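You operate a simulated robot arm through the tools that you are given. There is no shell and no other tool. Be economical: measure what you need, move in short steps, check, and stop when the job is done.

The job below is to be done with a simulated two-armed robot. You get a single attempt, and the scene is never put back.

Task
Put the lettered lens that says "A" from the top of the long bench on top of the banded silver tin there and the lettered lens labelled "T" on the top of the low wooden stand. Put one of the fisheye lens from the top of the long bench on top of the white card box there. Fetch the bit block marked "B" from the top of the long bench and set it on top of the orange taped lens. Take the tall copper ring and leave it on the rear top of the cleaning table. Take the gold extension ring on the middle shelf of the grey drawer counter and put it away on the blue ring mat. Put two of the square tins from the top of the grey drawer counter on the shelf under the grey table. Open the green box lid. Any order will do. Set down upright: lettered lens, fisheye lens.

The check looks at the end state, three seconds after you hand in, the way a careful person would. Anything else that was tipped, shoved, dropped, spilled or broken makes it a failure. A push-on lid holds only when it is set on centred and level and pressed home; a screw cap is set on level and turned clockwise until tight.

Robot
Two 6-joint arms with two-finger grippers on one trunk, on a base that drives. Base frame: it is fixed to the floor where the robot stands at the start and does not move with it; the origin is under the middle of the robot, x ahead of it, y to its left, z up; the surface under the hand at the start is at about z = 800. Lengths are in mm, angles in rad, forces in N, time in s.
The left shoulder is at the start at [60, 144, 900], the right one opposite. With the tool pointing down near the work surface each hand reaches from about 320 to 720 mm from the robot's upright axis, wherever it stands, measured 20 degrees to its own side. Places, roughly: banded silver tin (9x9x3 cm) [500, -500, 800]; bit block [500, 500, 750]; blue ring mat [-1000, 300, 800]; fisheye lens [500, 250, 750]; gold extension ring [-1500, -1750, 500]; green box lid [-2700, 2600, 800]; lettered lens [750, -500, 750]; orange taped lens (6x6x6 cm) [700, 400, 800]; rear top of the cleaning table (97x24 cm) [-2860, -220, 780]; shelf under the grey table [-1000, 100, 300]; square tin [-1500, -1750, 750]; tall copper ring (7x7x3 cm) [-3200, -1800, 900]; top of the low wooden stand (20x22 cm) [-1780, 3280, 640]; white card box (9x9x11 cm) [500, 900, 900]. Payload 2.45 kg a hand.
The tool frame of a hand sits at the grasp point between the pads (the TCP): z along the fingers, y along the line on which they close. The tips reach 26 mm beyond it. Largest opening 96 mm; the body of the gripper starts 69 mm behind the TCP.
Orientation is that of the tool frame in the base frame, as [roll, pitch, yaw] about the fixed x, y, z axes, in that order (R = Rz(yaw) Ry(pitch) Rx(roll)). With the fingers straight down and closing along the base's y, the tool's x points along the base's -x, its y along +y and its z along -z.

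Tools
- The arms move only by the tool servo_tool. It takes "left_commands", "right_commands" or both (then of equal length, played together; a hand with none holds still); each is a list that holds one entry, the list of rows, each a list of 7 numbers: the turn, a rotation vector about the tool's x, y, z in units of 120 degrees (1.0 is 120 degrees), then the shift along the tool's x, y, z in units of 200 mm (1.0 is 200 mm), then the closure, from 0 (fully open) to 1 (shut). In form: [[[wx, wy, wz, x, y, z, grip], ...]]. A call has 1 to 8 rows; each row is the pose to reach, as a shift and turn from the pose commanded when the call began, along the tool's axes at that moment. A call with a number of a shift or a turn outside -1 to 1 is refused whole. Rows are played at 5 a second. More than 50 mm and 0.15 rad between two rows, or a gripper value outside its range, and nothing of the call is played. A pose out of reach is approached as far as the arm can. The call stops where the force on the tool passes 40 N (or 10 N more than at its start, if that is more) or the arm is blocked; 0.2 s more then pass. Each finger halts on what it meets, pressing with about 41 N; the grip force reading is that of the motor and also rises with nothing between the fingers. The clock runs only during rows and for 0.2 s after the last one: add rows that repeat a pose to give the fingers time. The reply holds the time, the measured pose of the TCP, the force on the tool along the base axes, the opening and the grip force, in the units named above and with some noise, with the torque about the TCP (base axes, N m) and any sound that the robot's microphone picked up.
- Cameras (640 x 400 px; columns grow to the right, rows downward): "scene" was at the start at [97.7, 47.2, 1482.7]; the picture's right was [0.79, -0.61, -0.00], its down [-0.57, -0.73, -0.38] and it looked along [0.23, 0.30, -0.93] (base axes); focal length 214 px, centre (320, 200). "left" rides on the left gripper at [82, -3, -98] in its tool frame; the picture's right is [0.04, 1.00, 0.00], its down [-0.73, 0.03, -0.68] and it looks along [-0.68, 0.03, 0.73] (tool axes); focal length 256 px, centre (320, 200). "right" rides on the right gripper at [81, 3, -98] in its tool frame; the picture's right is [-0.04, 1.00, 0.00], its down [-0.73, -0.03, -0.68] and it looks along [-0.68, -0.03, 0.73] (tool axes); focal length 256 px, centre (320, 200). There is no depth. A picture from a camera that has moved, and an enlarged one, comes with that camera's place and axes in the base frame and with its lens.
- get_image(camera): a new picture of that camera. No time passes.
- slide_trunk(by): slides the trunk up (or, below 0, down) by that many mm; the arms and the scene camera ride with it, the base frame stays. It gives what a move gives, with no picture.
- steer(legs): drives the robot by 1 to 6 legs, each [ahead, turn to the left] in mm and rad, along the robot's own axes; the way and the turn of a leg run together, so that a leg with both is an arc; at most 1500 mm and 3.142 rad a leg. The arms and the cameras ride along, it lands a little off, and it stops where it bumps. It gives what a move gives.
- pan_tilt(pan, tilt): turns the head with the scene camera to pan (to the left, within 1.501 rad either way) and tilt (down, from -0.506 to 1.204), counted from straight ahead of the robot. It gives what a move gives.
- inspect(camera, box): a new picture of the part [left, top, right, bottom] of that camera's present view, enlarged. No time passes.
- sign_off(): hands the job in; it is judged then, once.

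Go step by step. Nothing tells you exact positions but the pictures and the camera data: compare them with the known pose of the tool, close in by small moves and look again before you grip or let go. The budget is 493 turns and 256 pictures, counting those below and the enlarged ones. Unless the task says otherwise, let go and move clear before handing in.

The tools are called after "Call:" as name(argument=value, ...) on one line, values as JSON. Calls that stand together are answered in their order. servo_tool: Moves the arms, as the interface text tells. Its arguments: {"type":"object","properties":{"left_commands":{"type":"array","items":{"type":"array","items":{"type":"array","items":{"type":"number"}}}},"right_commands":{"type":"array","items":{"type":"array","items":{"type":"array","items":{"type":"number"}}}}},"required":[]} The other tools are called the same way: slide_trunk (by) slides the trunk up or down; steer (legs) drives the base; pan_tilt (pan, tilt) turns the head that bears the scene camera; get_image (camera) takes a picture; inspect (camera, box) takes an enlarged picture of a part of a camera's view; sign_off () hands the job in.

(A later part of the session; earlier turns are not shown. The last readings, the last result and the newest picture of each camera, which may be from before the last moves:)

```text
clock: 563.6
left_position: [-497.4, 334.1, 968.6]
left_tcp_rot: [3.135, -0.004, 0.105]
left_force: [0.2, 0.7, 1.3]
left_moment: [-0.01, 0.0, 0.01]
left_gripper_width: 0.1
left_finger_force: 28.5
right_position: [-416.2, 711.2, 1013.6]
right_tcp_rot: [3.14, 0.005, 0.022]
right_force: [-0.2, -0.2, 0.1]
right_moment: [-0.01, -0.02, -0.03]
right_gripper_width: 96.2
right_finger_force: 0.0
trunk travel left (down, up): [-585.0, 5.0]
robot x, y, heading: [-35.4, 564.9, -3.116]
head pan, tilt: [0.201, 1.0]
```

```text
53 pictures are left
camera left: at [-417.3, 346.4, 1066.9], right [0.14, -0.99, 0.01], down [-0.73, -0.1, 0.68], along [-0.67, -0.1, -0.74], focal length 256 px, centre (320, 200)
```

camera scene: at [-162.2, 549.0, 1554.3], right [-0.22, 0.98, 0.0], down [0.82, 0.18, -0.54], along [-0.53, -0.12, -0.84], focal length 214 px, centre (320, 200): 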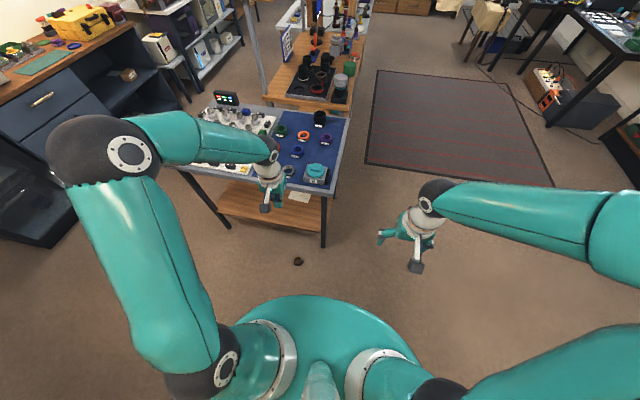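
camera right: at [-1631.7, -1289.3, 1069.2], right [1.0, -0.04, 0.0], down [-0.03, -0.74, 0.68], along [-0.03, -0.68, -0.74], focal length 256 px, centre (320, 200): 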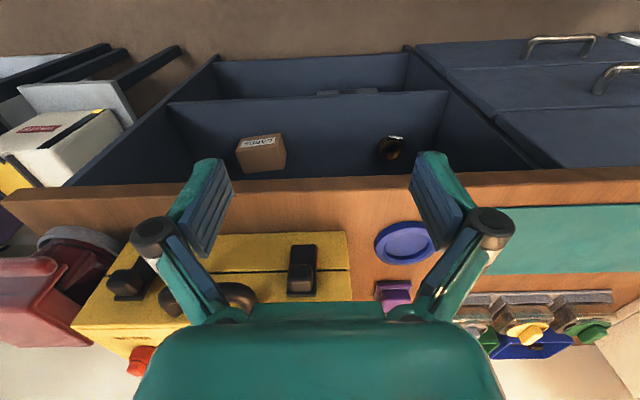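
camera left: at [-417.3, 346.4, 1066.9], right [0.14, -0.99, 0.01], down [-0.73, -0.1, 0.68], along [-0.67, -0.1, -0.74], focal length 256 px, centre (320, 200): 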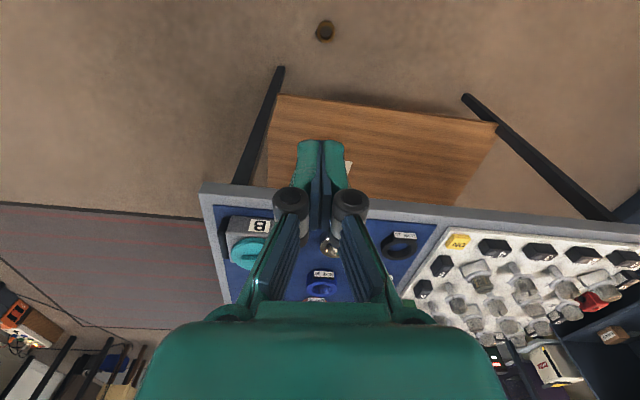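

The ring lies on the floor near (-581, 293). I fetch it again the same way.

Call:
steer(legs=[[60, 0]])

Call:
slide_trunk(by=-400)

Call:
slide_trunk(by=-175)

Call:
servo_tool(left_commands=[[[0, 0, 0.01, 0.1, 0.05, 0.15, 0.6], [0, 0, 0.02, 0.2, 0.1, 0.3, 0], [0, 0, 0.03, 0.2, 0.15, 0.5, 0], [0, 0, 0.04, 0.2, 0.15, 0.6, 0], [0, 0, 0.05, 0.2, 0.15, 0.6, 0]]])

Call:
get_image(camera="left")

```text
clock: 564.6
left_position: [-559.9, 332.4, 967.0]
left_tcp_rot: [3.134, -0.007, 0.105]
left_force: [-0.3, 0.2, -0.3]
left_moment: [0.0, -0.08, -0.02]
left_gripper_width: 0.0
left_finger_force: 28.4
right_position: [-478.3, 710.0, 1011.5]
right_tcp_rot: [-3.141, -0.001, 0.021]
right_force: [-1.1, 0.3, -0.2]
right_moment: [0.03, -0.02, -0.02]
right_gripper_width: 95.8
right_finger_force: 0.1
trunk travel left (down, up): [-585.0, 5.0]
robot x, y, heading: [-93.0, 565.9, -3.121]
head pan, tilt: [0.201, 1.0]
```

```text
clock: 568.4
left_position: [-556.5, 333.4, 568.9]
left_tcp_rot: [3.135, -0.003, 0.105]
left_force: [1.0, 0.1, -0.1]
left_moment: [-0.02, -0.01, 0.0]
left_gripper_width: 0.2
left_finger_force: 28.3
right_position: [-475.5, 710.8, 613.1]
right_tcp_rot: [-3.141, 0.005, 0.021]
right_force: [-0.6, -1.5, -0.5]
right_moment: [-0.01, 0.0, -0.03]
right_gripper_width: 95.9
right_finger_force: 0.1
trunk travel left (down, up): [-185.0, 405.0]
robot x, y, heading: [-94.8, 562.7, -3.123]
head pan, tilt: [0.201, 1.0]
```

```text
clock: 570.4
left_position: [-557.0, 333.0, 393.6]
left_tcp_rot: [3.134, -0.004, 0.104]
left_force: [-0.9, 0.1, 0.4]
left_moment: [0.0, 0.01, 0.0]
left_gripper_width: 0.0
left_finger_force: 28.2
right_position: [-475.3, 709.9, 438.3]
right_tcp_rot: [3.141, 0.005, 0.019]
right_force: [-0.5, 0.0, 0.0]
right_moment: [-0.05, 0.02, -0.02]
right_gripper_width: 96.0
right_finger_force: 0.0
trunk travel left (down, up): [-10.0, 580.0]
robot x, y, heading: [-94.1, 563.9, -3.119]
head pan, tilt: [0.201, 1.0]
```

```text
clock: 571.6
left_position: [-514.1, 306.7, 273.0]
left_tcp_rot: [3.135, -0.004, 0.001]
left_force: [-0.8, 0.3, 0.3]
left_moment: [-0.07, 0.02, -0.02]
left_gripper_width: 96.0
left_finger_force: 0.0
right_position: [-473.8, 709.5, 437.8]
right_tcp_rot: [-3.14, 0.004, 0.023]
right_force: [-1.0, -0.2, -1.0]
right_moment: [-0.01, 0.01, 0.0]
right_gripper_width: 95.9
right_finger_force: 0.0
trunk travel left (down, up): [-10.0, 580.0]
robot x, y, heading: [-95.6, 563.6, -3.122]
head pan, tilt: [0.201, 1.0]
```

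```text
52 pictures are left
camera left: at [-433.1, 309.6, 372.1], right [0.04, -1.0, 0.01], down [-0.74, -0.02, 0.68], along [-0.68, -0.03, -0.74], focal length 256 px, centre (320, 200)
```

left: 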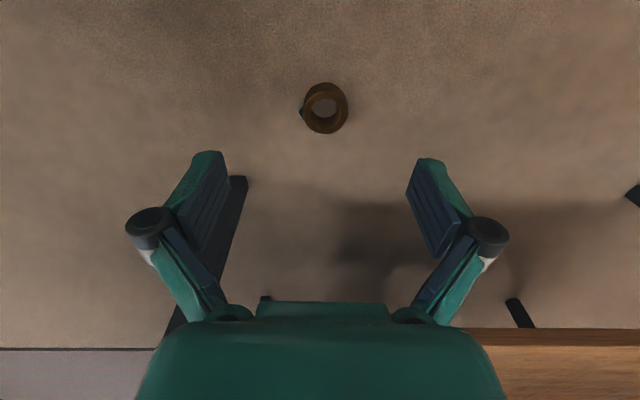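

Call:
servo_tool(left_commands=[[[0, 0, -0.07, -0.06, 0, 0.08, 0], [0, 0, -0.14, -0.12, 0.01, 0.16, 0], [0, 0, -0.21, -0.18, 0.03, 0.24, 0], [0, 0, -0.28, -0.24, 0.05, 0.32, 0], [0, 0, -0.35, -0.3, 0.06, 0.4, 0], [0, 0, -0.42, -0.322, 0.061, 0.5, 0], [0, 0, -0.49, -0.322, 0.061, 0.6, 0], [0, 0, -0.56, -0.322, 0.061, 0.7, 0]]])

Call:
get_image(camera="left")

```text
clock: 573.4
left_position: [-578.2, 294.2, 134.9]
left_tcp_rot: [3.137, 0.004, 1.175]
left_force: [-0.2, -0.3, -0.7]
left_moment: [-0.01, -0.1, 0.01]
left_gripper_width: 95.9
left_finger_force: 0.0
right_position: [-474.5, 709.8, 436.1]
right_tcp_rot: [3.141, 0.003, 0.022]
right_force: [-0.5, -0.2, 0.7]
right_moment: [0.01, 0.0, -0.02]
right_gripper_width: 96.1
right_finger_force: 0.1
trunk travel left (down, up): [-10.0, 580.0]
robot x, y, heading: [-95.3, 566.3, -3.121]
head pan, tilt: [0.201, 1.0]
```

```text
51 pictures are left
camera left: at [-549.0, 371.0, 232.1], right [0.94, -0.35, 0.01], down [-0.26, -0.68, 0.68], along [-0.23, -0.64, -0.73], focal length 256 px, centre (320, 200)
```

left: 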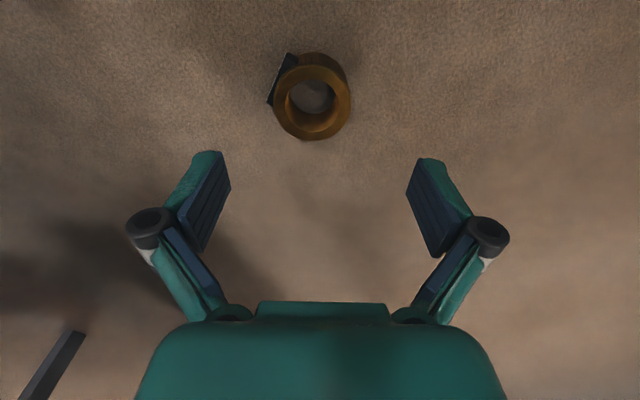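

Call:
servo_tool(left_commands=[[[0, 0, -0.07, 0, -0.02, 0.1, 0], [0, 0, -0.14, 0.01, -0.03, 0.2, 0], [0, 0, -0.2, 0.01, -0.03, 0.25, 0], [0, 0, -0.2, 0.01, -0.03, 0.25, 0]]])

Call:
get_image(camera="left")

```text
clock: 574.4
left_position: [-584.1, 298.4, 82.3]
left_tcp_rot: [3.139, 0.006, 1.592]
left_force: [0.2, 0.0, 0.3]
left_moment: [-0.02, -0.02, 0.01]
left_gripper_width: 96.2
left_finger_force: 0.1
right_position: [-473.8, 709.4, 437.8]
right_tcp_rot: [-3.141, 0.003, 0.021]
right_force: [0.6, -0.4, 0.1]
right_moment: [0.03, 0.01, 0.0]
right_gripper_width: 96.0
right_finger_force: 0.0
trunk travel left (down, up): [-10.0, 580.0]
robot x, y, heading: [-94.8, 563.1, -3.121]
head pan, tilt: [0.201, 1.0]
```

```text
50 pictures are left
camera left: at [-588.7, 379.8, 180.0], right [1.0, 0.06, 0.0], down [0.04, -0.73, 0.68], along [0.05, -0.68, -0.73], focal length 256 px, centre (320, 200)
```

left: 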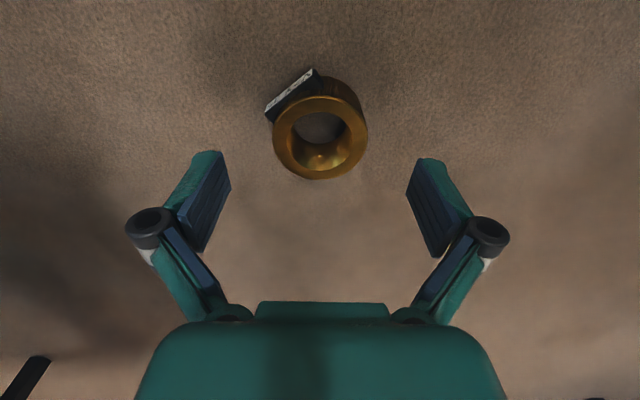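

Call:
servo_tool(left_commands=[[[0, 0, -0.05, 0, 0, 0.1, 0], [0, 0, -0.05, 0, 0, 0.2, 0], [0, 0, -0.05, -0.01, 0, 0.225, 0], [0, 0, -0.05, -0.01, 0, 0.225, 0.4], [0, 0, -0.05, -0.01, 0, 0.225, 0.7], [0, 0, -0.05, -0.01, 0, 0.225, 1], [0, 0, -0.05, -0.01, 0, 0.225, 1]]])

Call:
servo_tool(left_commands=[[[0, 0, 0.065, 0, 0, -0.2, 1], [0, 0, 0.13, 0, 0, -0.4, 1], [0, 0, 0.195, 0, 0, -0.6, 1], [0, 0, 0.26, 0, 0, -0.8, 1], [0, 0, 0.325, 0, 0, -1, 1], [0, 0, 0.39, 0, 0, -1, 1], [0, 0, 0.455, 0, 0, -1, 1], [0, 0, 0.52, 0, 0, -1, 1]]])

Call:
get_image(camera="left")

```text
clock: 576.0
left_position: [-581.6, 295.5, 37.4]
left_tcp_rot: [3.136, 0.007, 1.697]
left_force: [-1.1, -0.2, 1.8]
left_moment: [0.05, 0.13, 0.05]
left_gripper_width: 62.6
left_finger_force: 40.9
right_position: [-474.1, 709.5, 437.4]
right_tcp_rot: [-3.141, 0.004, 0.019]
right_force: [-0.6, 0.3, -0.3]
right_moment: [-0.01, -0.03, 0.01]
right_gripper_width: 96.3
right_finger_force: 0.0
trunk travel left (down, up): [-10.0, 580.0]
robot x, y, heading: [-91.7, 563.8, -3.12]
head pan, tilt: [0.201, 1.0]
```

```text
clock: 577.8
left_position: [-583.4, 296.9, 237.5]
left_tcp_rot: [3.134, 0.0, 0.603]
left_force: [-0.1, 0.6, -1.2]
left_moment: [0.01, 0.0, -0.06]
left_gripper_width: 62.4
left_finger_force: 41.2
right_position: [-475.4, 710.9, 437.6]
right_tcp_rot: [-3.141, 0.002, 0.021]
right_force: [0.3, 0.2, 0.5]
right_moment: [-0.01, 0.03, 0.05]
right_gripper_width: 96.0
right_finger_force: 0.0
trunk travel left (down, up): [-10.0, 580.0]
robot x, y, heading: [-93.1, 563.0, -3.121]
head pan, tilt: [0.201, 1.0]
```

```text
49 pictures are left
camera left: at [-518.3, 346.2, 336.8], right [0.6, -0.8, 0.01], down [-0.59, -0.44, 0.68], along [-0.54, -0.41, -0.73], focal length 256 px, centre (320, 200)
```

left: 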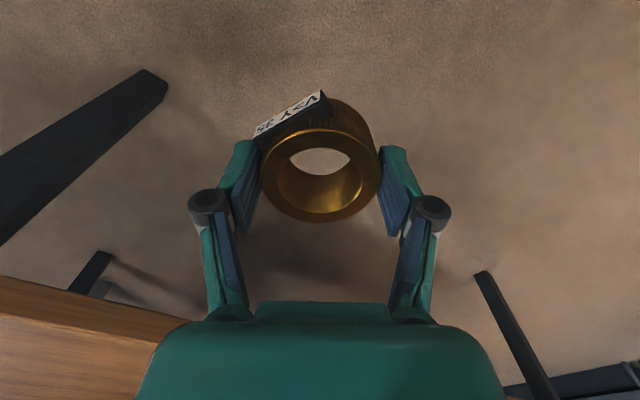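

Call:
servo_tool(left_commands=[[[0, 0, 0.06, 0.1, 0, -0.2, 1], [0, 0, 0.12, 0.2, 0, -0.4, 1], [0, 0, 0.18, 0.25, 0, -0.6, 1], [0, 0, 0.24, 0.25, 0, -0.8, 1], [0, 0, 0.28, 0.25, 0, -0.8, 1], [0, 0, 0.28, 0.25, 0, -0.8, 1]]])

Call:
slide_trunk(by=400)

Call:
slide_trunk(by=175)

Call:
get_image(camera="left")

Call:
get_image(camera="scene")

```text
clock: 579.2
left_position: [-541.3, 325.6, 397.2]
left_tcp_rot: [3.135, -0.005, 0.022]
left_force: [-0.4, -1.5, -1.2]
left_moment: [0.01, 0.01, 0.02]
left_gripper_width: 62.3
left_finger_force: 41.5
right_position: [-474.1, 709.6, 436.0]
right_tcp_rot: [3.141, 0.005, 0.021]
right_force: [-0.3, -0.4, -0.2]
right_moment: [-0.01, -0.03, -0.05]
right_gripper_width: 96.0
right_finger_force: 0.0
trunk travel left (down, up): [-10.0, 580.0]
robot x, y, heading: [-90.3, 562.5, -3.124]
head pan, tilt: [0.201, 1.0]
```

```text
clock: 583.0
left_position: [-541.7, 326.5, 797.5]
left_tcp_rot: [3.133, -0.003, 0.021]
left_force: [-0.1, 0.0, -1.6]
left_moment: [0.0, -0.02, 0.0]
left_gripper_width: 62.2
left_finger_force: 40.8
right_position: [-474.6, 710.3, 836.7]
right_tcp_rot: [3.14, 0.003, 0.022]
right_force: [0.1, -0.2, 0.2]
right_moment: [0.02, 0.03, 0.02]
right_gripper_width: 96.3
right_finger_force: 0.1
trunk travel left (down, up): [-410.0, 180.0]
robot x, y, heading: [-93.8, 563.1, -3.122]
head pan, tilt: [0.201, 1.0]
```

```text
clock: 585.0
left_position: [-542.0, 326.9, 971.3]
left_tcp_rot: [3.133, -0.005, 0.022]
left_force: [-0.6, 0.0, -1.6]
left_moment: [0.0, 0.0, 0.0]
left_gripper_width: 62.2
left_finger_force: 41.4
right_position: [-474.8, 709.5, 1012.5]
right_tcp_rot: [-3.141, 0.003, 0.019]
right_force: [-0.2, 0.2, 0.0]
right_moment: [-0.01, 0.01, 0.0]
right_gripper_width: 95.9
right_finger_force: 0.0
trunk travel left (down, up): [-585.0, 5.0]
robot x, y, heading: [-96.8, 561.3, -3.122]
head pan, tilt: [0.201, 1.0]
```

```text
48 pictures are left
camera left: at [-460.6, 331.8, 1070.8], right [0.06, -1.0, 0.01], down [-0.74, -0.04, 0.68], along [-0.67, -0.05, -0.74], focal length 256 px, centre (320, 200)
```

left: 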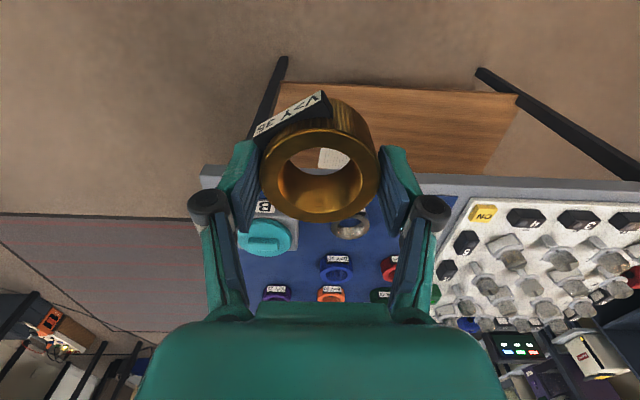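

```text
47 pictures are left
camera scene: at [-221.8, 547.7, 1554.2], right [-0.22, 0.98, 0.0], down [0.82, 0.18, -0.54], along [-0.53, -0.12, -0.84], focal length 214 px, centre (320, 200)
```

scene: 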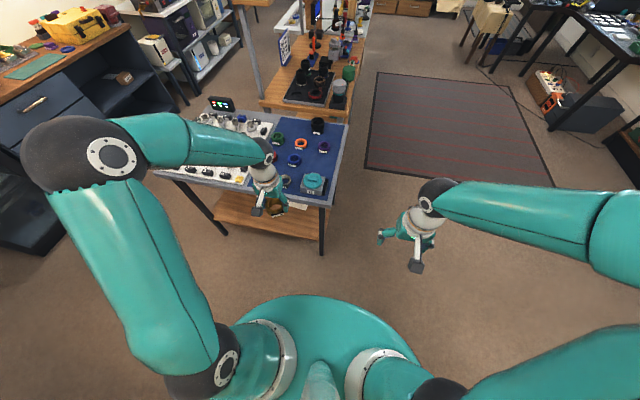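

Call:
steer(legs=[[185, 0]])

Call:
servo_tool(left_commands=[[[0, 0, 0.003, -0.15, -0.08, 0.05, 1], [0, 0, 0.006, -0.3, -0.17, 0.1, 1], [0, 0, 0.01, -0.45, -0.25, 0.15, 1], [0, 0, 0.01, -0.6, -0.33, 0.2, 1], [0, 0, 0.01, -0.68, -0.35, 0.2, 1], [0, 0, 0.01, -0.68, -0.35, 0.2, 1]]])

Call:
get_image(camera="left")

Call:
inspect(camera="scene", box=[160, 100, 400, 260])

```text
clock: 586.5
left_position: [-727.1, 323.8, 971.8]
left_tcp_rot: [3.133, -0.003, 0.018]
left_force: [-0.6, 0.4, -1.4]
left_moment: [0.0, -0.02, 0.02]
left_gripper_width: 62.1
left_finger_force: 41.9
right_position: [-660.9, 707.1, 1012.6]
right_tcp_rot: [-3.141, 0.003, 0.023]
right_force: [-0.5, 0.3, -0.4]
right_moment: [-0.01, -0.05, 0.0]
right_gripper_width: 95.9
right_finger_force: 0.1
trunk travel left (down, up): [-585.0, 5.0]
robot x, y, heading: [-283.5, 559.1, -3.127]
head pan, tilt: [0.201, 1.0]
```

```text
clock: 587.9
left_position: [-864.4, 391.2, 933.5]
left_tcp_rot: [3.134, -0.006, 0.0]
left_force: [0.5, -0.5, -1.5]
left_moment: [-0.06, -0.01, 0.0]
left_gripper_width: 62.1
left_finger_force: 40.3
right_position: [-660.8, 706.8, 1012.9]
right_tcp_rot: [-3.141, 0.003, 0.021]
right_force: [-0.4, -0.1, 0.0]
right_moment: [0.03, -0.01, -0.02]
right_gripper_width: 96.1
right_finger_force: 0.0
trunk travel left (down, up): [-585.0, 5.0]
robot x, y, heading: [-281.4, 555.6, -3.12]
head pan, tilt: [0.201, 1.0]
```

```text
46 pictures are left
camera left: at [-783.2, 395.2, 1031.4], right [0.04, -1.0, 0.01], down [-0.74, -0.02, 0.68], along [-0.67, -0.03, -0.74], focal length 256 px, centre (320, 200)
```

left: 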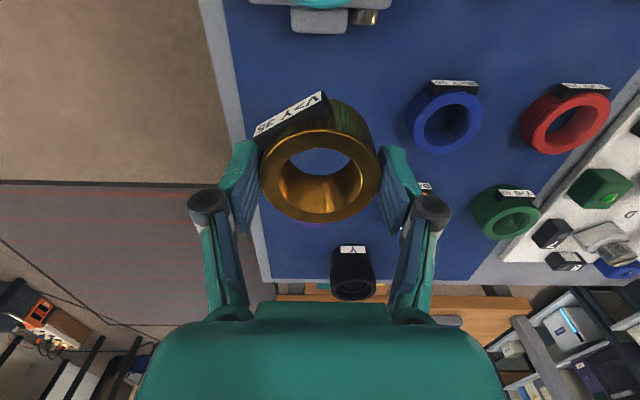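

```text
2.50 times, centred on (280, 180) of scene
camera zoom: at [-406.5, 544.5, 1554.3], right [-0.22, 0.98, 0.0], down [0.82, 0.18, -0.54], along [-0.53, -0.12, -0.84], focal length 536 px, centre (420, 250)
```

zoom: 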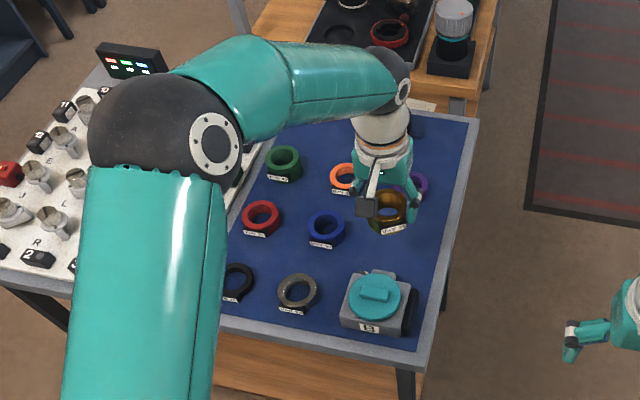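

Call:
servo_tool(left_commands=[[[0, 0, 0, -0.115, 0, 0.05, 1], [0, 0, 0, -0.115, 0, 0.2, 1], [0, 0, 0, -0.115, 0, 0.35, 1], [0, 0, 0, -0.115, 0, 0.45, 1], [0, 0, 0, -0.115, 0, 0.45, 1]]])

Call:
get_image(camera="left")

Call:
inspect(camera="scene", box=[260, 140, 360, 240])

```text
clock: 589.1
left_position: [-888.1, 387.8, 842.4]
left_tcp_rot: [3.134, -0.003, -0.003]
left_force: [-0.5, -0.1, -0.8]
left_moment: [-0.02, -0.02, 0.0]
left_gripper_width: 62.3
left_finger_force: 40.9
right_position: [-659.4, 705.8, 1011.7]
right_tcp_rot: [-3.14, 0.002, 0.021]
right_force: [-0.6, 0.6, -0.6]
right_moment: [-0.01, 0.01, 0.01]
right_gripper_width: 96.0
right_finger_force: 0.1
trunk travel left (down, up): [-585.0, 5.0]
robot x, y, heading: [-279.7, 561.0, -3.127]
head pan, tilt: [0.201, 1.0]
```

```text
44 pictures are left
camera left: at [-806.2, 390.8, 941.9], right [0.04, -1.0, 0.01], down [-0.74, -0.02, 0.68], along [-0.68, -0.03, -0.74], focal length 256 px, centre (320, 200)
```

left: 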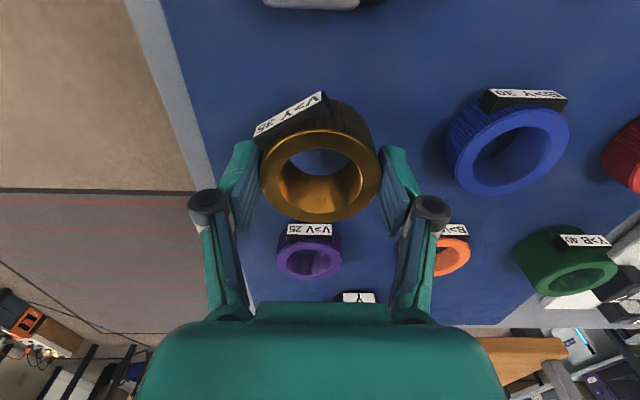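

```text
4.00 times, centred on (310, 190) of scene
camera zoom: at [-406.4, 544.4, 1554.3], right [-0.22, 0.98, 0.0], down [0.82, 0.18, -0.54], along [-0.53, -0.12, -0.84], focal length 858 px, centre (360, 240)
```

zoom: 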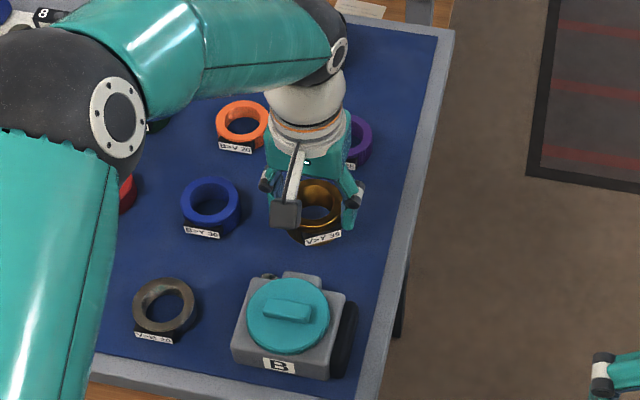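

Call:
servo_tool(left_commands=[[[0, 0, 0, 0, 0, 0.03, 1], [0, 0, 0, 0, 0, 0.06, 1], [0, 0, 0, 0, 0, 0.06, 1]]])

Call:
servo_tool(left_commands=[[[0, 0, 0, 0, 0, 0.015, 1], [0, 0, 0, 0, 0, 0.03, 1], [0, 0, 0, 0, 0, 0.03, 1]]])

Call:
servo_tool(left_commands=[[[0, 0, 0, 0, 0, 0.01, 1], [0, 0, 0, 0, 0, 0.02, 1], [0, 0, 0, 0, 0, 0.02, 1]]])

```text
clock: 589.9
left_position: [-887.0, 387.7, 831.3]
left_tcp_rot: [3.135, -0.004, -0.002]
left_force: [0.0, 0.8, -1.9]
left_moment: [-0.01, 0.01, -0.01]
left_gripper_width: 62.4
left_finger_force: 41.0
right_position: [-658.9, 706.6, 1012.9]
right_tcp_rot: [3.141, 0.002, 0.021]
right_force: [0.5, 0.5, 0.2]
right_moment: [0.02, -0.01, 0.02]
right_gripper_width: 95.9
right_finger_force: 0.0
trunk travel left (down, up): [-585.0, 5.0]
robot x, y, heading: [-281.1, 558.3, -3.121]
head pan, tilt: [0.201, 1.0]
```

```text
clock: 590.7
left_position: [-885.6, 389.6, 822.9]
left_tcp_rot: [3.135, -0.005, -0.001]
left_force: [-0.3, 0.2, -0.5]
left_moment: [0.01, -0.01, -0.01]
left_gripper_width: 62.3
left_finger_force: 40.9
right_position: [-659.5, 706.0, 1012.0]
right_tcp_rot: [3.142, 0.004, 0.02]
right_force: [0.6, 0.5, -1.1]
right_moment: [0.03, -0.01, 0.03]
right_gripper_width: 96.1
right_finger_force: 0.1
trunk travel left (down, up): [-585.0, 5.0]
robot x, y, heading: [-277.6, 557.6, -3.128]
head pan, tilt: [0.201, 1.0]
```

```text
clock: 591.5
left_position: [-885.9, 388.6, 821.2]
left_tcp_rot: [3.135, 0.0, -0.001]
left_force: [-0.8, -0.6, 6.8]
left_moment: [0.09, 0.26, 0.05]
left_gripper_width: 62.2
left_finger_force: 40.9
right_position: [-658.9, 707.0, 1013.6]
right_tcp_rot: [-3.141, 0.003, 0.02]
right_force: [0.4, -0.2, -0.3]
right_moment: [-0.02, 0.02, 0.06]
right_gripper_width: 96.1
right_finger_force: 0.1
trunk travel left (down, up): [-585.0, 5.0]
robot x, y, heading: [-278.4, 560.7, -3.129]
head pan, tilt: [0.201, 1.0]
```

Contact with the mat. I release partially and rise.

Call:
servo_tool(left_commands=[[[0, 0, 0, 0, 0, -0.005, 0.6], [0, 0, 0, 0, 0, -0.005, 0.3], [0, 0, 0, 0, 0, -0.005, 0.15], [0, 0, 0, 0, 0, -0.005, 0.15], [0, 0, 0, 0, 0, -0.1, 0.15], [0, 0, 0, 0, 0, -0.3, 0.15], [0, 0, 0, 0, 0, -0.5, 0.1], [0, 0, 0, 0, 0, -0.65, 0]]])

Call:
get_image(camera="left")

```text
clock: 593.3
left_position: [-884.8, 388.8, 948.3]
left_tcp_rot: [3.133, -0.005, -0.002]
left_force: [1.0, -0.4, 0.1]
left_moment: [-0.01, 0.01, -0.03]
left_gripper_width: 96.2
left_finger_force: 0.0
right_position: [-658.4, 707.3, 1013.9]
right_tcp_rot: [-3.141, 0.003, 0.022]
right_force: [0.0, 0.4, 0.0]
right_moment: [0.01, 0.02, -0.01]
right_gripper_width: 96.0
right_finger_force: 0.1
trunk travel left (down, up): [-585.0, 5.0]
robot x, y, heading: [-279.1, 557.2, -3.128]
head pan, tilt: [0.201, 1.0]
```

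```text
42 pictures are left
camera left: at [-803.6, 391.9, 1047.1], right [0.04, -1.0, 0.01], down [-0.74, -0.02, 0.68], along [-0.68, -0.03, -0.74], focal length 256 px, centre (320, 200)
```

left: 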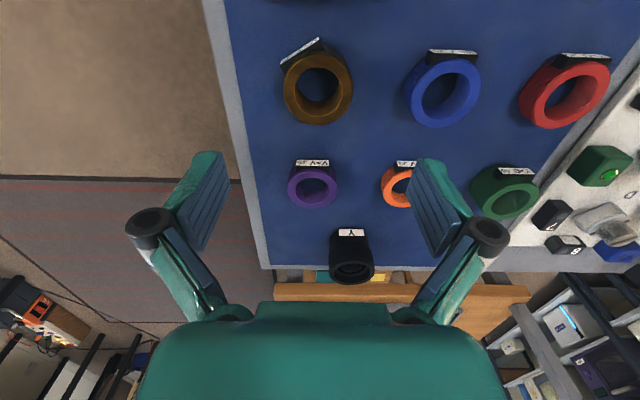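

The gold ring sits in line on the mat. Now the square tins: I drive back to the counter.

Call:
servo_tool(left_commands=[[[0, 0, 0, 0.2, 0, 0, 0], [0, 0, 0, 0.4, 0, 0, 0], [0, 0, 0, 0.6, 0.05, 0, 0], [0, 0, 0, 0.8, 0.1, 0, 0], [0, 0, 0, 0.8, 0.1, 0, 0]]])

Call:
steer(legs=[[-140, 0]])

Call:
steer(legs=[[0, 0.8]])

Call:
steer(legs=[[0, 0.77]])

Call:
steer(legs=[[1480, 0]])

Call:
steer(legs=[[0, -0.8]])

Call:
steer(legs=[[0, -0.8]])

```text
clock: 594.5
left_position: [-725.2, 367.8, 949.9]
left_tcp_rot: [3.133, -0.006, -0.002]
left_force: [0.6, 0.0, 0.4]
left_moment: [0.0, -0.01, -0.03]
left_gripper_width: 95.8
left_finger_force: 0.0
right_position: [-659.5, 707.3, 1012.3]
right_tcp_rot: [3.141, 0.001, 0.02]
right_force: [0.4, -0.6, -0.4]
right_moment: [-0.03, 0.03, 0.0]
right_gripper_width: 96.0
right_finger_force: 0.0
trunk travel left (down, up): [-585.0, 5.0]
robot x, y, heading: [-280.6, 559.4, -3.127]
head pan, tilt: [0.201, 1.0]
```

```text
clock: 595.8
left_position: [-582.4, 370.0, 951.3]
left_tcp_rot: [3.134, -0.003, 0.0]
left_force: [0.3, 0.0, 1.0]
left_moment: [0.04, 0.06, 0.0]
left_gripper_width: 96.0
left_finger_force: 0.1
right_position: [-518.5, 707.9, 1013.5]
right_tcp_rot: [3.141, 0.005, 0.023]
right_force: [1.1, 0.0, 0.1]
right_moment: [0.0, 0.02, -0.03]
right_gripper_width: 95.9
right_finger_force: 0.1
trunk travel left (down, up): [-585.0, 5.0]
robot x, y, heading: [-136.5, 562.2, -3.126]
head pan, tilt: [0.201, 1.0]
```

```text
clock: 598.6
left_position: [-313.0, 108.3, 950.8]
left_tcp_rot: [3.133, -0.003, 0.801]
left_force: [0.0, -0.3, 1.0]
left_moment: [-0.01, 0.0, 0.01]
left_gripper_width: 95.8
left_finger_force: 0.0
right_position: [-508.9, 392.5, 1012.9]
right_tcp_rot: [-3.14, 0.001, 0.82]
right_force: [-0.5, 0.3, 0.0]
right_moment: [0.03, -0.02, -0.02]
right_gripper_width: 96.0
right_finger_force: 0.0
trunk travel left (down, up): [-585.0, 5.0]
robot x, y, heading: [-165.0, 583.4, -2.327]
head pan, tilt: [0.201, 1.0]
```

```text
clock: 601.2
left_position: [57.9, 137.2, 950.8]
left_tcp_rot: [3.135, -0.006, 1.56]
left_force: [0.9, -0.6, 0.4]
left_moment: [0.01, 0.03, 0.0]
left_gripper_width: 95.9
left_finger_force: 0.1
right_position: [-280.1, 205.5, 1013.5]
right_tcp_rot: [-3.139, 0.003, 1.582]
right_force: [0.3, 0.4, 0.6]
right_moment: [-0.01, 0.03, 0.01]
right_gripper_width: 96.1
right_finger_force: 0.1
trunk travel left (down, up): [-585.0, 5.0]
robot x, y, heading: [-194.4, 583.9, -1.572]
head pan, tilt: [0.201, 1.0]
```

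```text
clock: 608.7
left_position: [70.9, -1340.9, 952.4]
left_tcp_rot: [3.135, -0.005, 1.573]
left_force: [-0.5, -0.6, -0.4]
left_moment: [0.0, 0.01, -0.01]
left_gripper_width: 95.8
left_finger_force: 0.0
right_position: [-268.8, -1278.1, 1013.7]
right_tcp_rot: [-3.141, 0.003, 1.597]
right_force: [0.7, 0.4, 0.0]
right_moment: [0.04, -0.01, 0.03]
right_gripper_width: 95.9
right_finger_force: 0.1
trunk travel left (down, up): [-585.0, 5.0]
robot x, y, heading: [-186.8, -895.0, -1.561]
head pan, tilt: [0.201, 1.0]
```

```text
clock: 611.5
left_position: [-329.7, -1392.3, 952.0]
left_tcp_rot: [3.136, -0.005, 0.769]
left_force: [0.8, 0.0, 0.2]
left_moment: [-0.03, 0.0, -0.02]
left_gripper_width: 96.1
left_finger_force: 0.1
right_position: [-517.1, -1103.6, 1014.5]
right_tcp_rot: [-3.14, 0.001, 0.791]
right_force: [-1.3, -0.4, 0.3]
right_moment: [0.0, -0.01, 0.03]
right_gripper_width: 95.7
right_finger_force: 0.1
trunk travel left (down, up): [-585.0, 5.0]
robot x, y, heading: [-163.1, -920.3, -2.361]
head pan, tilt: [0.201, 1.0]
```

```text
clock: 614.1
left_position: [-609.2, -1151.7, 951.7]
left_tcp_rot: [3.136, -0.005, 0.012]
left_force: [-0.4, 0.1, -0.2]
left_moment: [0.02, -0.01, 0.02]
left_gripper_width: 95.8
left_finger_force: 0.0
right_position: [-547.0, -813.0, 1014.9]
right_tcp_rot: [-3.14, 0.0, 0.034]
right_force: [-0.1, -0.7, -0.4]
right_moment: [-0.01, -0.02, -0.02]
right_gripper_width: 95.9
right_finger_force: 0.3
trunk travel left (down, up): [-585.0, 5.0]
robot x, y, heading: [-165.1, -951.8, -3.107]
head pan, tilt: [0.201, 1.0]
```

Call:
steer(legs=[[1090, 0]])

Call:
steer(legs=[[0, 0.78]])

Call:
steer(legs=[[0, 0.75]])

Call:
pan_tilt(pan=0.0, tilt=0.8)

Call:
get_image(camera="scene")

```text
clock: 619.8
left_position: [-1713.5, -1187.1, 954.0]
left_tcp_rot: [3.135, -0.003, 0.013]
left_force: [0.4, 0.4, -0.2]
left_moment: [0.02, -0.01, 0.04]
left_gripper_width: 95.9
left_finger_force: 0.1
right_position: [-1652.1, -847.8, 1014.4]
right_tcp_rot: [-3.141, 0.001, 0.034]
right_force: [0.0, -0.2, -0.1]
right_moment: [0.04, 0.02, -0.03]
right_gripper_width: 95.7
right_finger_force: 0.1
trunk travel left (down, up): [-585.0, 5.0]
robot x, y, heading: [-1270.4, -987.6, -3.109]
head pan, tilt: [0.201, 1.0]
```

```text
clock: 622.6
left_position: [-1436.0, -1444.4, 954.1]
left_tcp_rot: [3.133, -0.005, 0.811]
left_force: [-0.7, -0.2, 0.4]
left_moment: [0.02, -0.03, 0.0]
left_gripper_width: 96.1
left_finger_force: 0.0
right_position: [-1637.2, -1163.4, 1015.5]
right_tcp_rot: [-3.141, 0.003, 0.836]
right_force: [0.1, -0.5, 0.4]
right_moment: [-0.01, 0.0, 0.01]
right_gripper_width: 96.0
right_finger_force: 0.0
trunk travel left (down, up): [-585.0, 5.0]
robot x, y, heading: [-1291.0, -967.5, -2.311]
head pan, tilt: [0.201, 1.0]
```

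```text
clock: 625.2
left_position: [-1072.1, -1413.6, 955.1]
left_tcp_rot: [3.136, -0.005, 1.566]
left_force: [-0.6, -0.2, -0.2]
left_moment: [0.04, -0.01, 0.03]
left_gripper_width: 96.2
left_finger_force: 0.1
right_position: [-1409.5, -1345.3, 1017.5]
right_tcp_rot: [-3.141, 0.002, 1.591]
right_force: [0.7, 0.9, 0.4]
right_moment: [0.02, -0.02, -0.03]
right_gripper_width: 95.9
right_finger_force: 0.0
trunk travel left (down, up): [-585.0, 5.0]
robot x, y, heading: [-1329.9, -968.6, -1.568]
head pan, tilt: [0.201, 1.0]
```

```text
clock: 625.9
left_position: [-1073.3, -1413.9, 953.8]
left_tcp_rot: [3.135, -0.004, 1.566]
left_force: [0.2, 0.6, -0.2]
left_moment: [0.0, -0.04, 0.0]
left_gripper_width: 96.0
left_finger_force: 0.0
right_position: [-1410.3, -1345.3, 1017.8]
right_tcp_rot: [3.141, 0.003, 1.588]
right_force: [0.2, 0.8, 0.3]
right_moment: [0.0, -0.05, 0.02]
right_gripper_width: 96.0
right_finger_force: 0.0
trunk travel left (down, up): [-585.0, 5.0]
robot x, y, heading: [-1326.1, -970.7, -1.569]
head pan, tilt: [0.0, 0.799]
```

```text
41 pictures are left
camera scene: at [-1325.3, -1108.9, 1569.4], right [-1.0, -0.01, 0.0], down [0.0, 0.72, -0.7], along [0.0, -0.7, -0.72], focal length 214 px, centre (320, 200)
```

scene: 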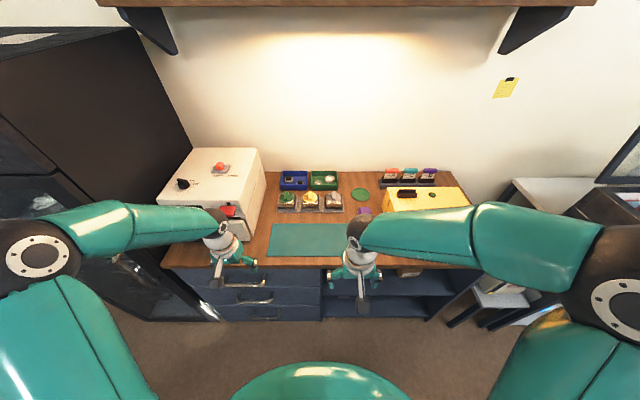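

The tins are at about x = -1166 (green), -1275, -1390 (grey), y ≈ -1850. I tilt both hands forward about 34°, lift the left clear of the white oven, then drive closer.

Call:
servo_tool(left_commands=[[[0, -0.07, 0, 0, -0.1, -0.12, 0], [0, -0.14, 0, 0, -0.22, -0.24, 0], [0, -0.21, 0, 0, -0.34, -0.36, 0], [0, -0.28, 0, 0, -0.45, -0.48, 0], [0, -0.287, 0, 0, -0.475, -0.6, 0], [0, -0.287, 0, 0, -0.475, -0.6, 0]]], right_commands=[[[0, -0.07, 0, 0, 0.02, -0.05, 0], [0, -0.14, 0, 0, 0.05, -0.1, 0], [0, -0.21, 0, 0, 0.08, -0.15, 0], [0, -0.28, 0, 0, 0.1, -0.2, 0], [0, -0.287, 0, 0, 0.1, -0.25, 0], [0, -0.287, 0, 0, 0.1, -0.25, 0]]])

Call:
steer(legs=[[205, 0]])

Call:
get_image(camera="left")

Call:
get_image(camera="scene")

```text
clock: 627.3
left_position: [-1168.1, -1412.8, 1073.8]
left_tcp_rot: [3.134, 0.598, 1.564]
left_force: [-0.3, 0.1, 0.2]
left_moment: [0.0, -0.03, 0.0]
left_gripper_width: 96.3
left_finger_force: 0.0
right_position: [-1389.1, -1345.1, 1067.5]
right_tcp_rot: [3.141, 0.606, 1.592]
right_force: [0.2, -1.2, 0.4]
right_moment: [-0.02, -0.02, 0.02]
right_gripper_width: 95.9
right_finger_force: 0.0
trunk travel left (down, up): [-585.0, 5.0]
robot x, y, heading: [-1332.1, -967.6, -1.565]
head pan, tilt: [0.0, 0.799]
```

```text
clock: 629.0
left_position: [-1169.8, -1617.0, 1072.7]
left_tcp_rot: [3.133, 0.596, 1.556]
left_force: [-0.1, -0.1, -0.3]
left_moment: [0.04, 0.02, 0.0]
left_gripper_width: 95.8
left_finger_force: 0.0
right_position: [-1390.7, -1548.0, 1066.2]
right_tcp_rot: [3.141, 0.601, 1.583]
right_force: [0.2, -1.2, 0.1]
right_moment: [0.01, -0.02, -0.01]
right_gripper_width: 96.1
right_finger_force: 0.0
trunk travel left (down, up): [-585.0, 5.0]
robot x, y, heading: [-1329.6, -1166.3, -1.574]
head pan, tilt: [0.0, 0.799]
```

```text
40 pictures are left
camera left: at [-1172.7, -1494.2, 1108.9], right [1.0, 0.02, -0.02], down [0.02, -0.23, 0.97], along [0.02, -0.97, -0.23], focal length 256 px, centre (320, 200)
```

left: 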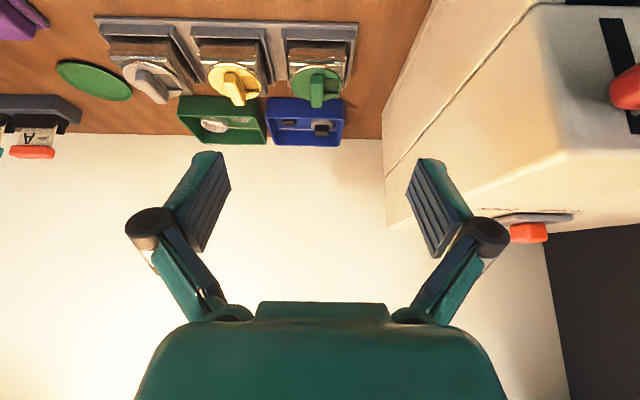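

```text
39 pictures are left
camera scene: at [-1324.4, -1312.2, 1569.3], right [-1.0, 0.0, 0.0], down [0.0, 0.72, -0.7], along [0.0, -0.7, -0.72], focal length 214 px, centre (320, 200)
```

scene: 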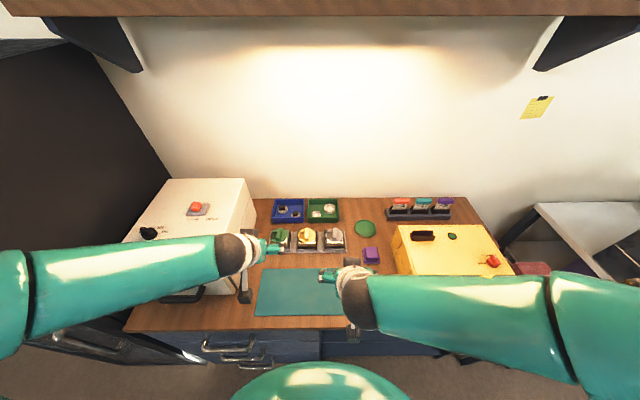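

Call:
inspect(camera="left", box=[90, 0, 370, 150])

Call:
inspect(camera="scene", box=[255, 190, 375, 265])

```text
2.29 times, centred on (230, 75) of left
camera zoom: at [-1172.7, -1494.2, 1108.9], right [1.0, 0.02, -0.02], down [0.02, -0.23, 0.97], along [0.02, -0.97, -0.23], focal length 585 px, centre (526, 486)
```

zoom: 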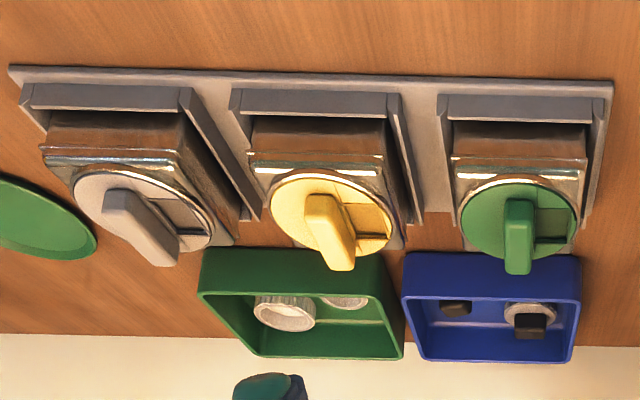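

```text
5.33 times, centred on (315, 228) of scene
camera zoom: at [-1324.4, -1312.2, 1569.3], right [-1.0, 0.0, 0.0], down [0.0, 0.72, -0.7], along [0.0, -0.7, -0.72], focal length 1144 px, centre (347, 53)
```

zoom: 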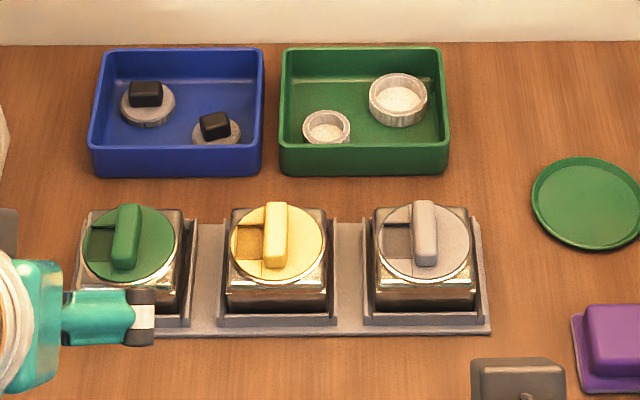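

Call:
servo_tool(left_commands=[[[0, 0, 0, -0.03, 0.005, 0.2, 0], [0, 0, 0, -0.06, 0.01, 0.4, 0], [0, 0, 0, -0.09, 0.015, 0.6, 0], [0, 0, 0, -0.12, 0.02, 0.8, 0], [0, 0, 0, -0.13, 0.02, 1, 0], [0, 0, 0, -0.13, 0.02, 1, 0]]])

Call:
get_image(camera="left")

```text
clock: 630.4
left_position: [-1166.3, -1749.4, 921.6]
left_tcp_rot: [3.135, 0.599, 1.554]
left_force: [-0.4, 0.0, 0.4]
left_moment: [-0.05, 0.02, -0.03]
left_gripper_width: 96.0
left_finger_force: 0.0
right_position: [-1391.0, -1546.8, 1067.8]
right_tcp_rot: [-3.141, 0.606, 1.583]
right_force: [-0.3, -0.3, 0.0]
right_moment: [0.01, -0.03, -0.03]
right_gripper_width: 96.1
right_finger_force: 0.2
trunk travel left (down, up): [-585.0, 5.0]
robot x, y, heading: [-1332.4, -1168.7, -1.573]
head pan, tilt: [0.0, 0.799]
```

```text
36 pictures are left
camera left: at [-1168.7, -1628.0, 956.9], right [1.0, 0.02, -0.02], down [0.02, -0.22, 0.97], along [0.02, -0.97, -0.22], focal length 256 px, centre (320, 200)
```

left: 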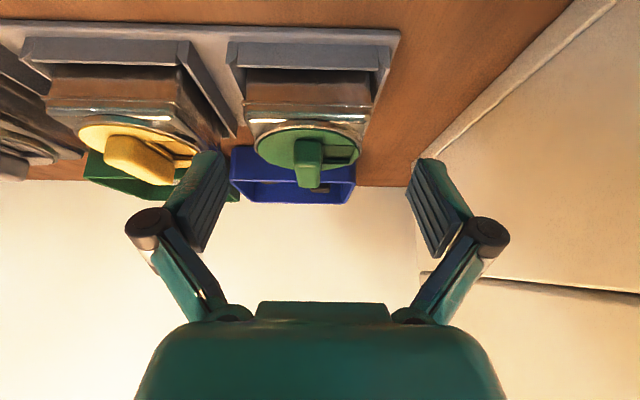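

Call:
servo_tool(left_commands=[[[0, 0, 0, -0.008, -0.031, 0.1, 0], [0, 0, 0, -0.016, -0.031, 0.2, 0], [0, 0, 0, -0.016, -0.031, 0.275, 0], [0, 0, 0, -0.016, -0.031, 0.275, 0]]])

Call:
get_image(camera="left")

```text
clock: 631.4
left_position: [-1172.3, -1782.0, 877.6]
left_tcp_rot: [3.132, 0.6, 1.556]
left_force: [0.1, -0.6, 0.1]
left_moment: [-0.03, -0.01, -0.01]
left_gripper_width: 96.0
left_finger_force: 0.1
right_position: [-1392.2, -1547.5, 1066.7]
right_tcp_rot: [3.141, 0.604, 1.584]
right_force: [0.5, 0.3, 1.0]
right_moment: [0.01, 0.02, 0.01]
right_gripper_width: 96.1
right_finger_force: 0.1
trunk travel left (down, up): [-585.0, 5.0]
robot x, y, heading: [-1326.3, -1170.3, -1.574]
head pan, tilt: [0.0, 0.799]
```

```text
35 pictures are left
camera left: at [-1174.5, -1659.9, 914.1], right [1.0, 0.02, -0.02], down [0.02, -0.22, 0.97], along [0.02, -0.97, -0.22], focal length 256 px, centre (320, 200)
```

left: 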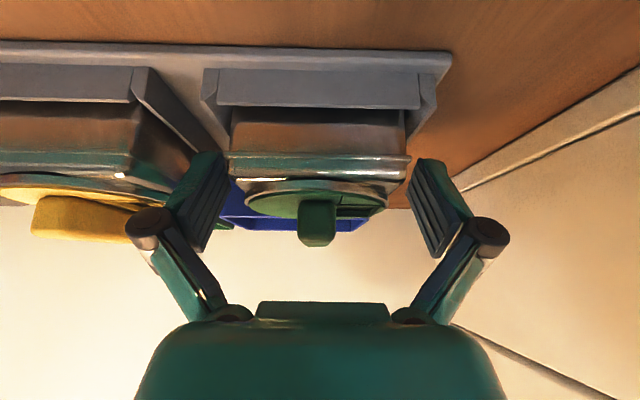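

Call:
servo_tool(left_commands=[[[0, 0, 0, -0.033, 0, 0.0225, 0], [0, 0, 0, -0.033, 0, 0.0225, 0.3], [0, 0, 0, -0.033, 0, 0.0225, 0.6], [0, 0, 0, -0.033, 0, 0.0225, 1], [0, 0, 0, -0.033, 0, 0.0225, 1], [0, 0, 0, -0.033, 0, 0.0225, 1]]])

Call:
servo_tool(left_commands=[[[0, 0, 0, -0.03, 0, -0.044, 1], [0, 0, 0, -0.1, 0, -0.147, 1], [0, 0, 0, -0.17, 0, -0.25, 1], [0, 0, 0, -0.17, 0, -0.25, 1]]])

Call:
get_image(camera="left")

```text
clock: 632.8
left_position: [-1178.5, -1788.2, 881.6]
left_tcp_rot: [3.135, 0.599, 1.552]
left_force: [-25.2, 5.7, 18.2]
left_moment: [0.15, 0.79, -0.06]
left_gripper_width: 73.8
left_finger_force: 45.1
right_position: [-1394.5, -1545.5, 1068.2]
right_tcp_rot: [3.14, 0.606, 1.581]
right_force: [-0.8, 0.9, 0.6]
right_moment: [-0.03, 0.01, -0.02]
right_gripper_width: 96.1
right_finger_force: 0.1
trunk travel left (down, up): [-585.0, 5.0]
robot x, y, heading: [-1329.8, -1168.9, -1.578]
head pan, tilt: [0.0, 0.799]
```

```text
clock: 633.8
left_position: [-1173.2, -1790.1, 938.5]
left_tcp_rot: [3.132, 0.598, 1.556]
left_force: [-0.8, -0.2, -2.0]
left_moment: [0.01, -0.02, 0.0]
left_gripper_width: 69.3
left_finger_force: 41.5
right_position: [-1391.8, -1547.3, 1066.3]
right_tcp_rot: [3.141, 0.603, 1.583]
right_force: [0.7, -0.8, -0.2]
right_moment: [-0.02, 0.01, -0.05]
right_gripper_width: 96.1
right_finger_force: 0.0
trunk travel left (down, up): [-585.0, 5.0]
robot x, y, heading: [-1323.0, -1170.5, -1.575]
head pan, tilt: [0.0, 0.799]
```

```text
34 pictures are left
camera left: at [-1175.1, -1667.9, 975.1], right [1.0, 0.02, -0.02], down [0.02, -0.23, 0.97], along [0.02, -0.97, -0.23], focal length 256 px, centre (320, 200)
```

left: 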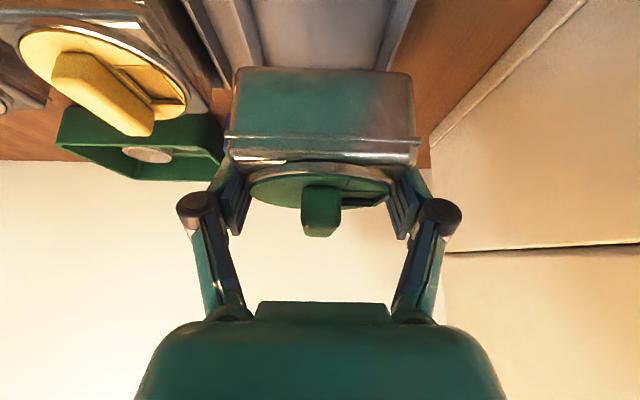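

The tin hangs by its rim only. I set it down on the clear mat at the front of the counter to regrip it properly.

Call:
servo_tool(left_commands=[[[0, 0, 0, 0.1, 0, -0.06, 1], [0, 0, 0, 0.25, 0, -0.15, 1], [0, 0, 0, 0.4, 0, -0.24, 1], [0, 0, 0, 0.58, 0, -0.348, 1], [0, 0, 0, 0.58, 0, -0.348, 1]]])

Call:
servo_tool(left_commands=[[[0, 0, 0, 0.07, 0, 0.1, 1], [0, 0, 0, 0.14, 0, 0.2, 1], [0, 0, 0, 0.17, 0, 0.248, 1], [0, 0, 0, 0.17, 0, 0.248, 1]]])

Call:
get_image(camera="left")

```text
clock: 635.0
left_position: [-1173.3, -1655.5, 930.5]
left_tcp_rot: [3.135, 0.597, 1.557]
left_force: [0.1, 0.4, -1.7]
left_moment: [-0.02, -0.04, -0.02]
left_gripper_width: 69.3
left_finger_force: 40.7
right_position: [-1391.9, -1549.3, 1067.8]
right_tcp_rot: [-3.14, 0.603, 1.583]
right_force: [-0.1, 0.9, 0.1]
right_moment: [0.02, 0.02, 0.0]
right_gripper_width: 96.1
right_finger_force: 0.0
trunk travel left (down, up): [-585.0, 5.0]
robot x, y, heading: [-1326.6, -1169.9, -1.573]
head pan, tilt: [0.0, 0.799]
```

```text
clock: 636.0
left_position: [-1173.1, -1656.3, 872.8]
left_tcp_rot: [3.131, 0.606, 1.553]
left_force: [-3.3, -2.5, 26.2]
left_moment: [-0.4, 0.25, -0.08]
left_gripper_width: 69.3
left_finger_force: 41.1
right_position: [-1392.3, -1547.3, 1067.3]
right_tcp_rot: [-3.141, 0.605, 1.582]
right_force: [-0.2, -0.2, -0.6]
right_moment: [0.0, -0.01, -0.02]
right_gripper_width: 96.2
right_finger_force: 0.1
trunk travel left (down, up): [-585.0, 5.0]
robot x, y, heading: [-1323.0, -1168.3, -1.573]
head pan, tilt: [0.0, 0.799]
```

```text
33 pictures are left
camera left: at [-1174.9, -1534.8, 907.5], right [1.0, 0.02, -0.01], down [0.02, -0.22, 0.98], along [0.02, -0.98, -0.22], focal length 256 px, centre (320, 200)
```

left: 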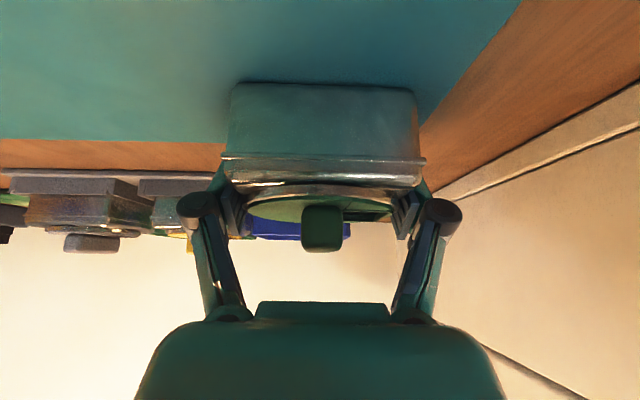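

Call:
servo_tool(left_commands=[[[0, 0, 0, 0, 0, 0, 0.5], [0, 0, 0, 0, 0, 0, 0], [0, 0, 0, 0, 0, 0, 0], [0, 0, 0, -0.015, 0, 0.02, 0], [0, 0, 0, -0.05, 0, 0.05, 0], [0, 0, 0, -0.05, 0, 0.05, 0]]])

Call:
get_image(camera="left")

```text
clock: 637.4
left_position: [-1174.4, -1669.1, 870.3]
left_tcp_rot: [3.135, 0.598, 1.554]
left_force: [0.3, 0.7, 0.0]
left_moment: [-0.02, -0.02, 0.0]
left_gripper_width: 96.1
left_finger_force: 0.0
right_position: [-1392.3, -1547.2, 1068.6]
right_tcp_rot: [-3.141, 0.603, 1.583]
right_force: [0.2, -0.3, 0.2]
right_moment: [-0.03, 0.02, 0.02]
right_gripper_width: 96.1
right_finger_force: 0.0
trunk travel left (down, up): [-585.0, 5.0]
robot x, y, heading: [-1329.1, -1168.3, -1.574]
head pan, tilt: [0.0, 0.799]
```

```text
32 pictures are left
camera left: at [-1176.0, -1547.8, 904.3], right [1.0, 0.02, -0.02], down [0.02, -0.23, 0.97], along [0.02, -0.97, -0.23], focal length 256 px, centre (320, 200)
```

left: 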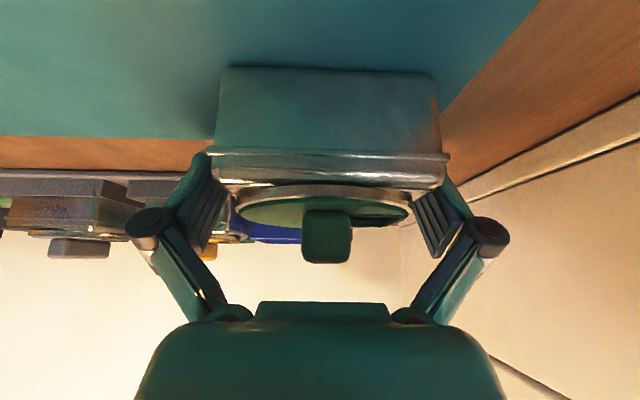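

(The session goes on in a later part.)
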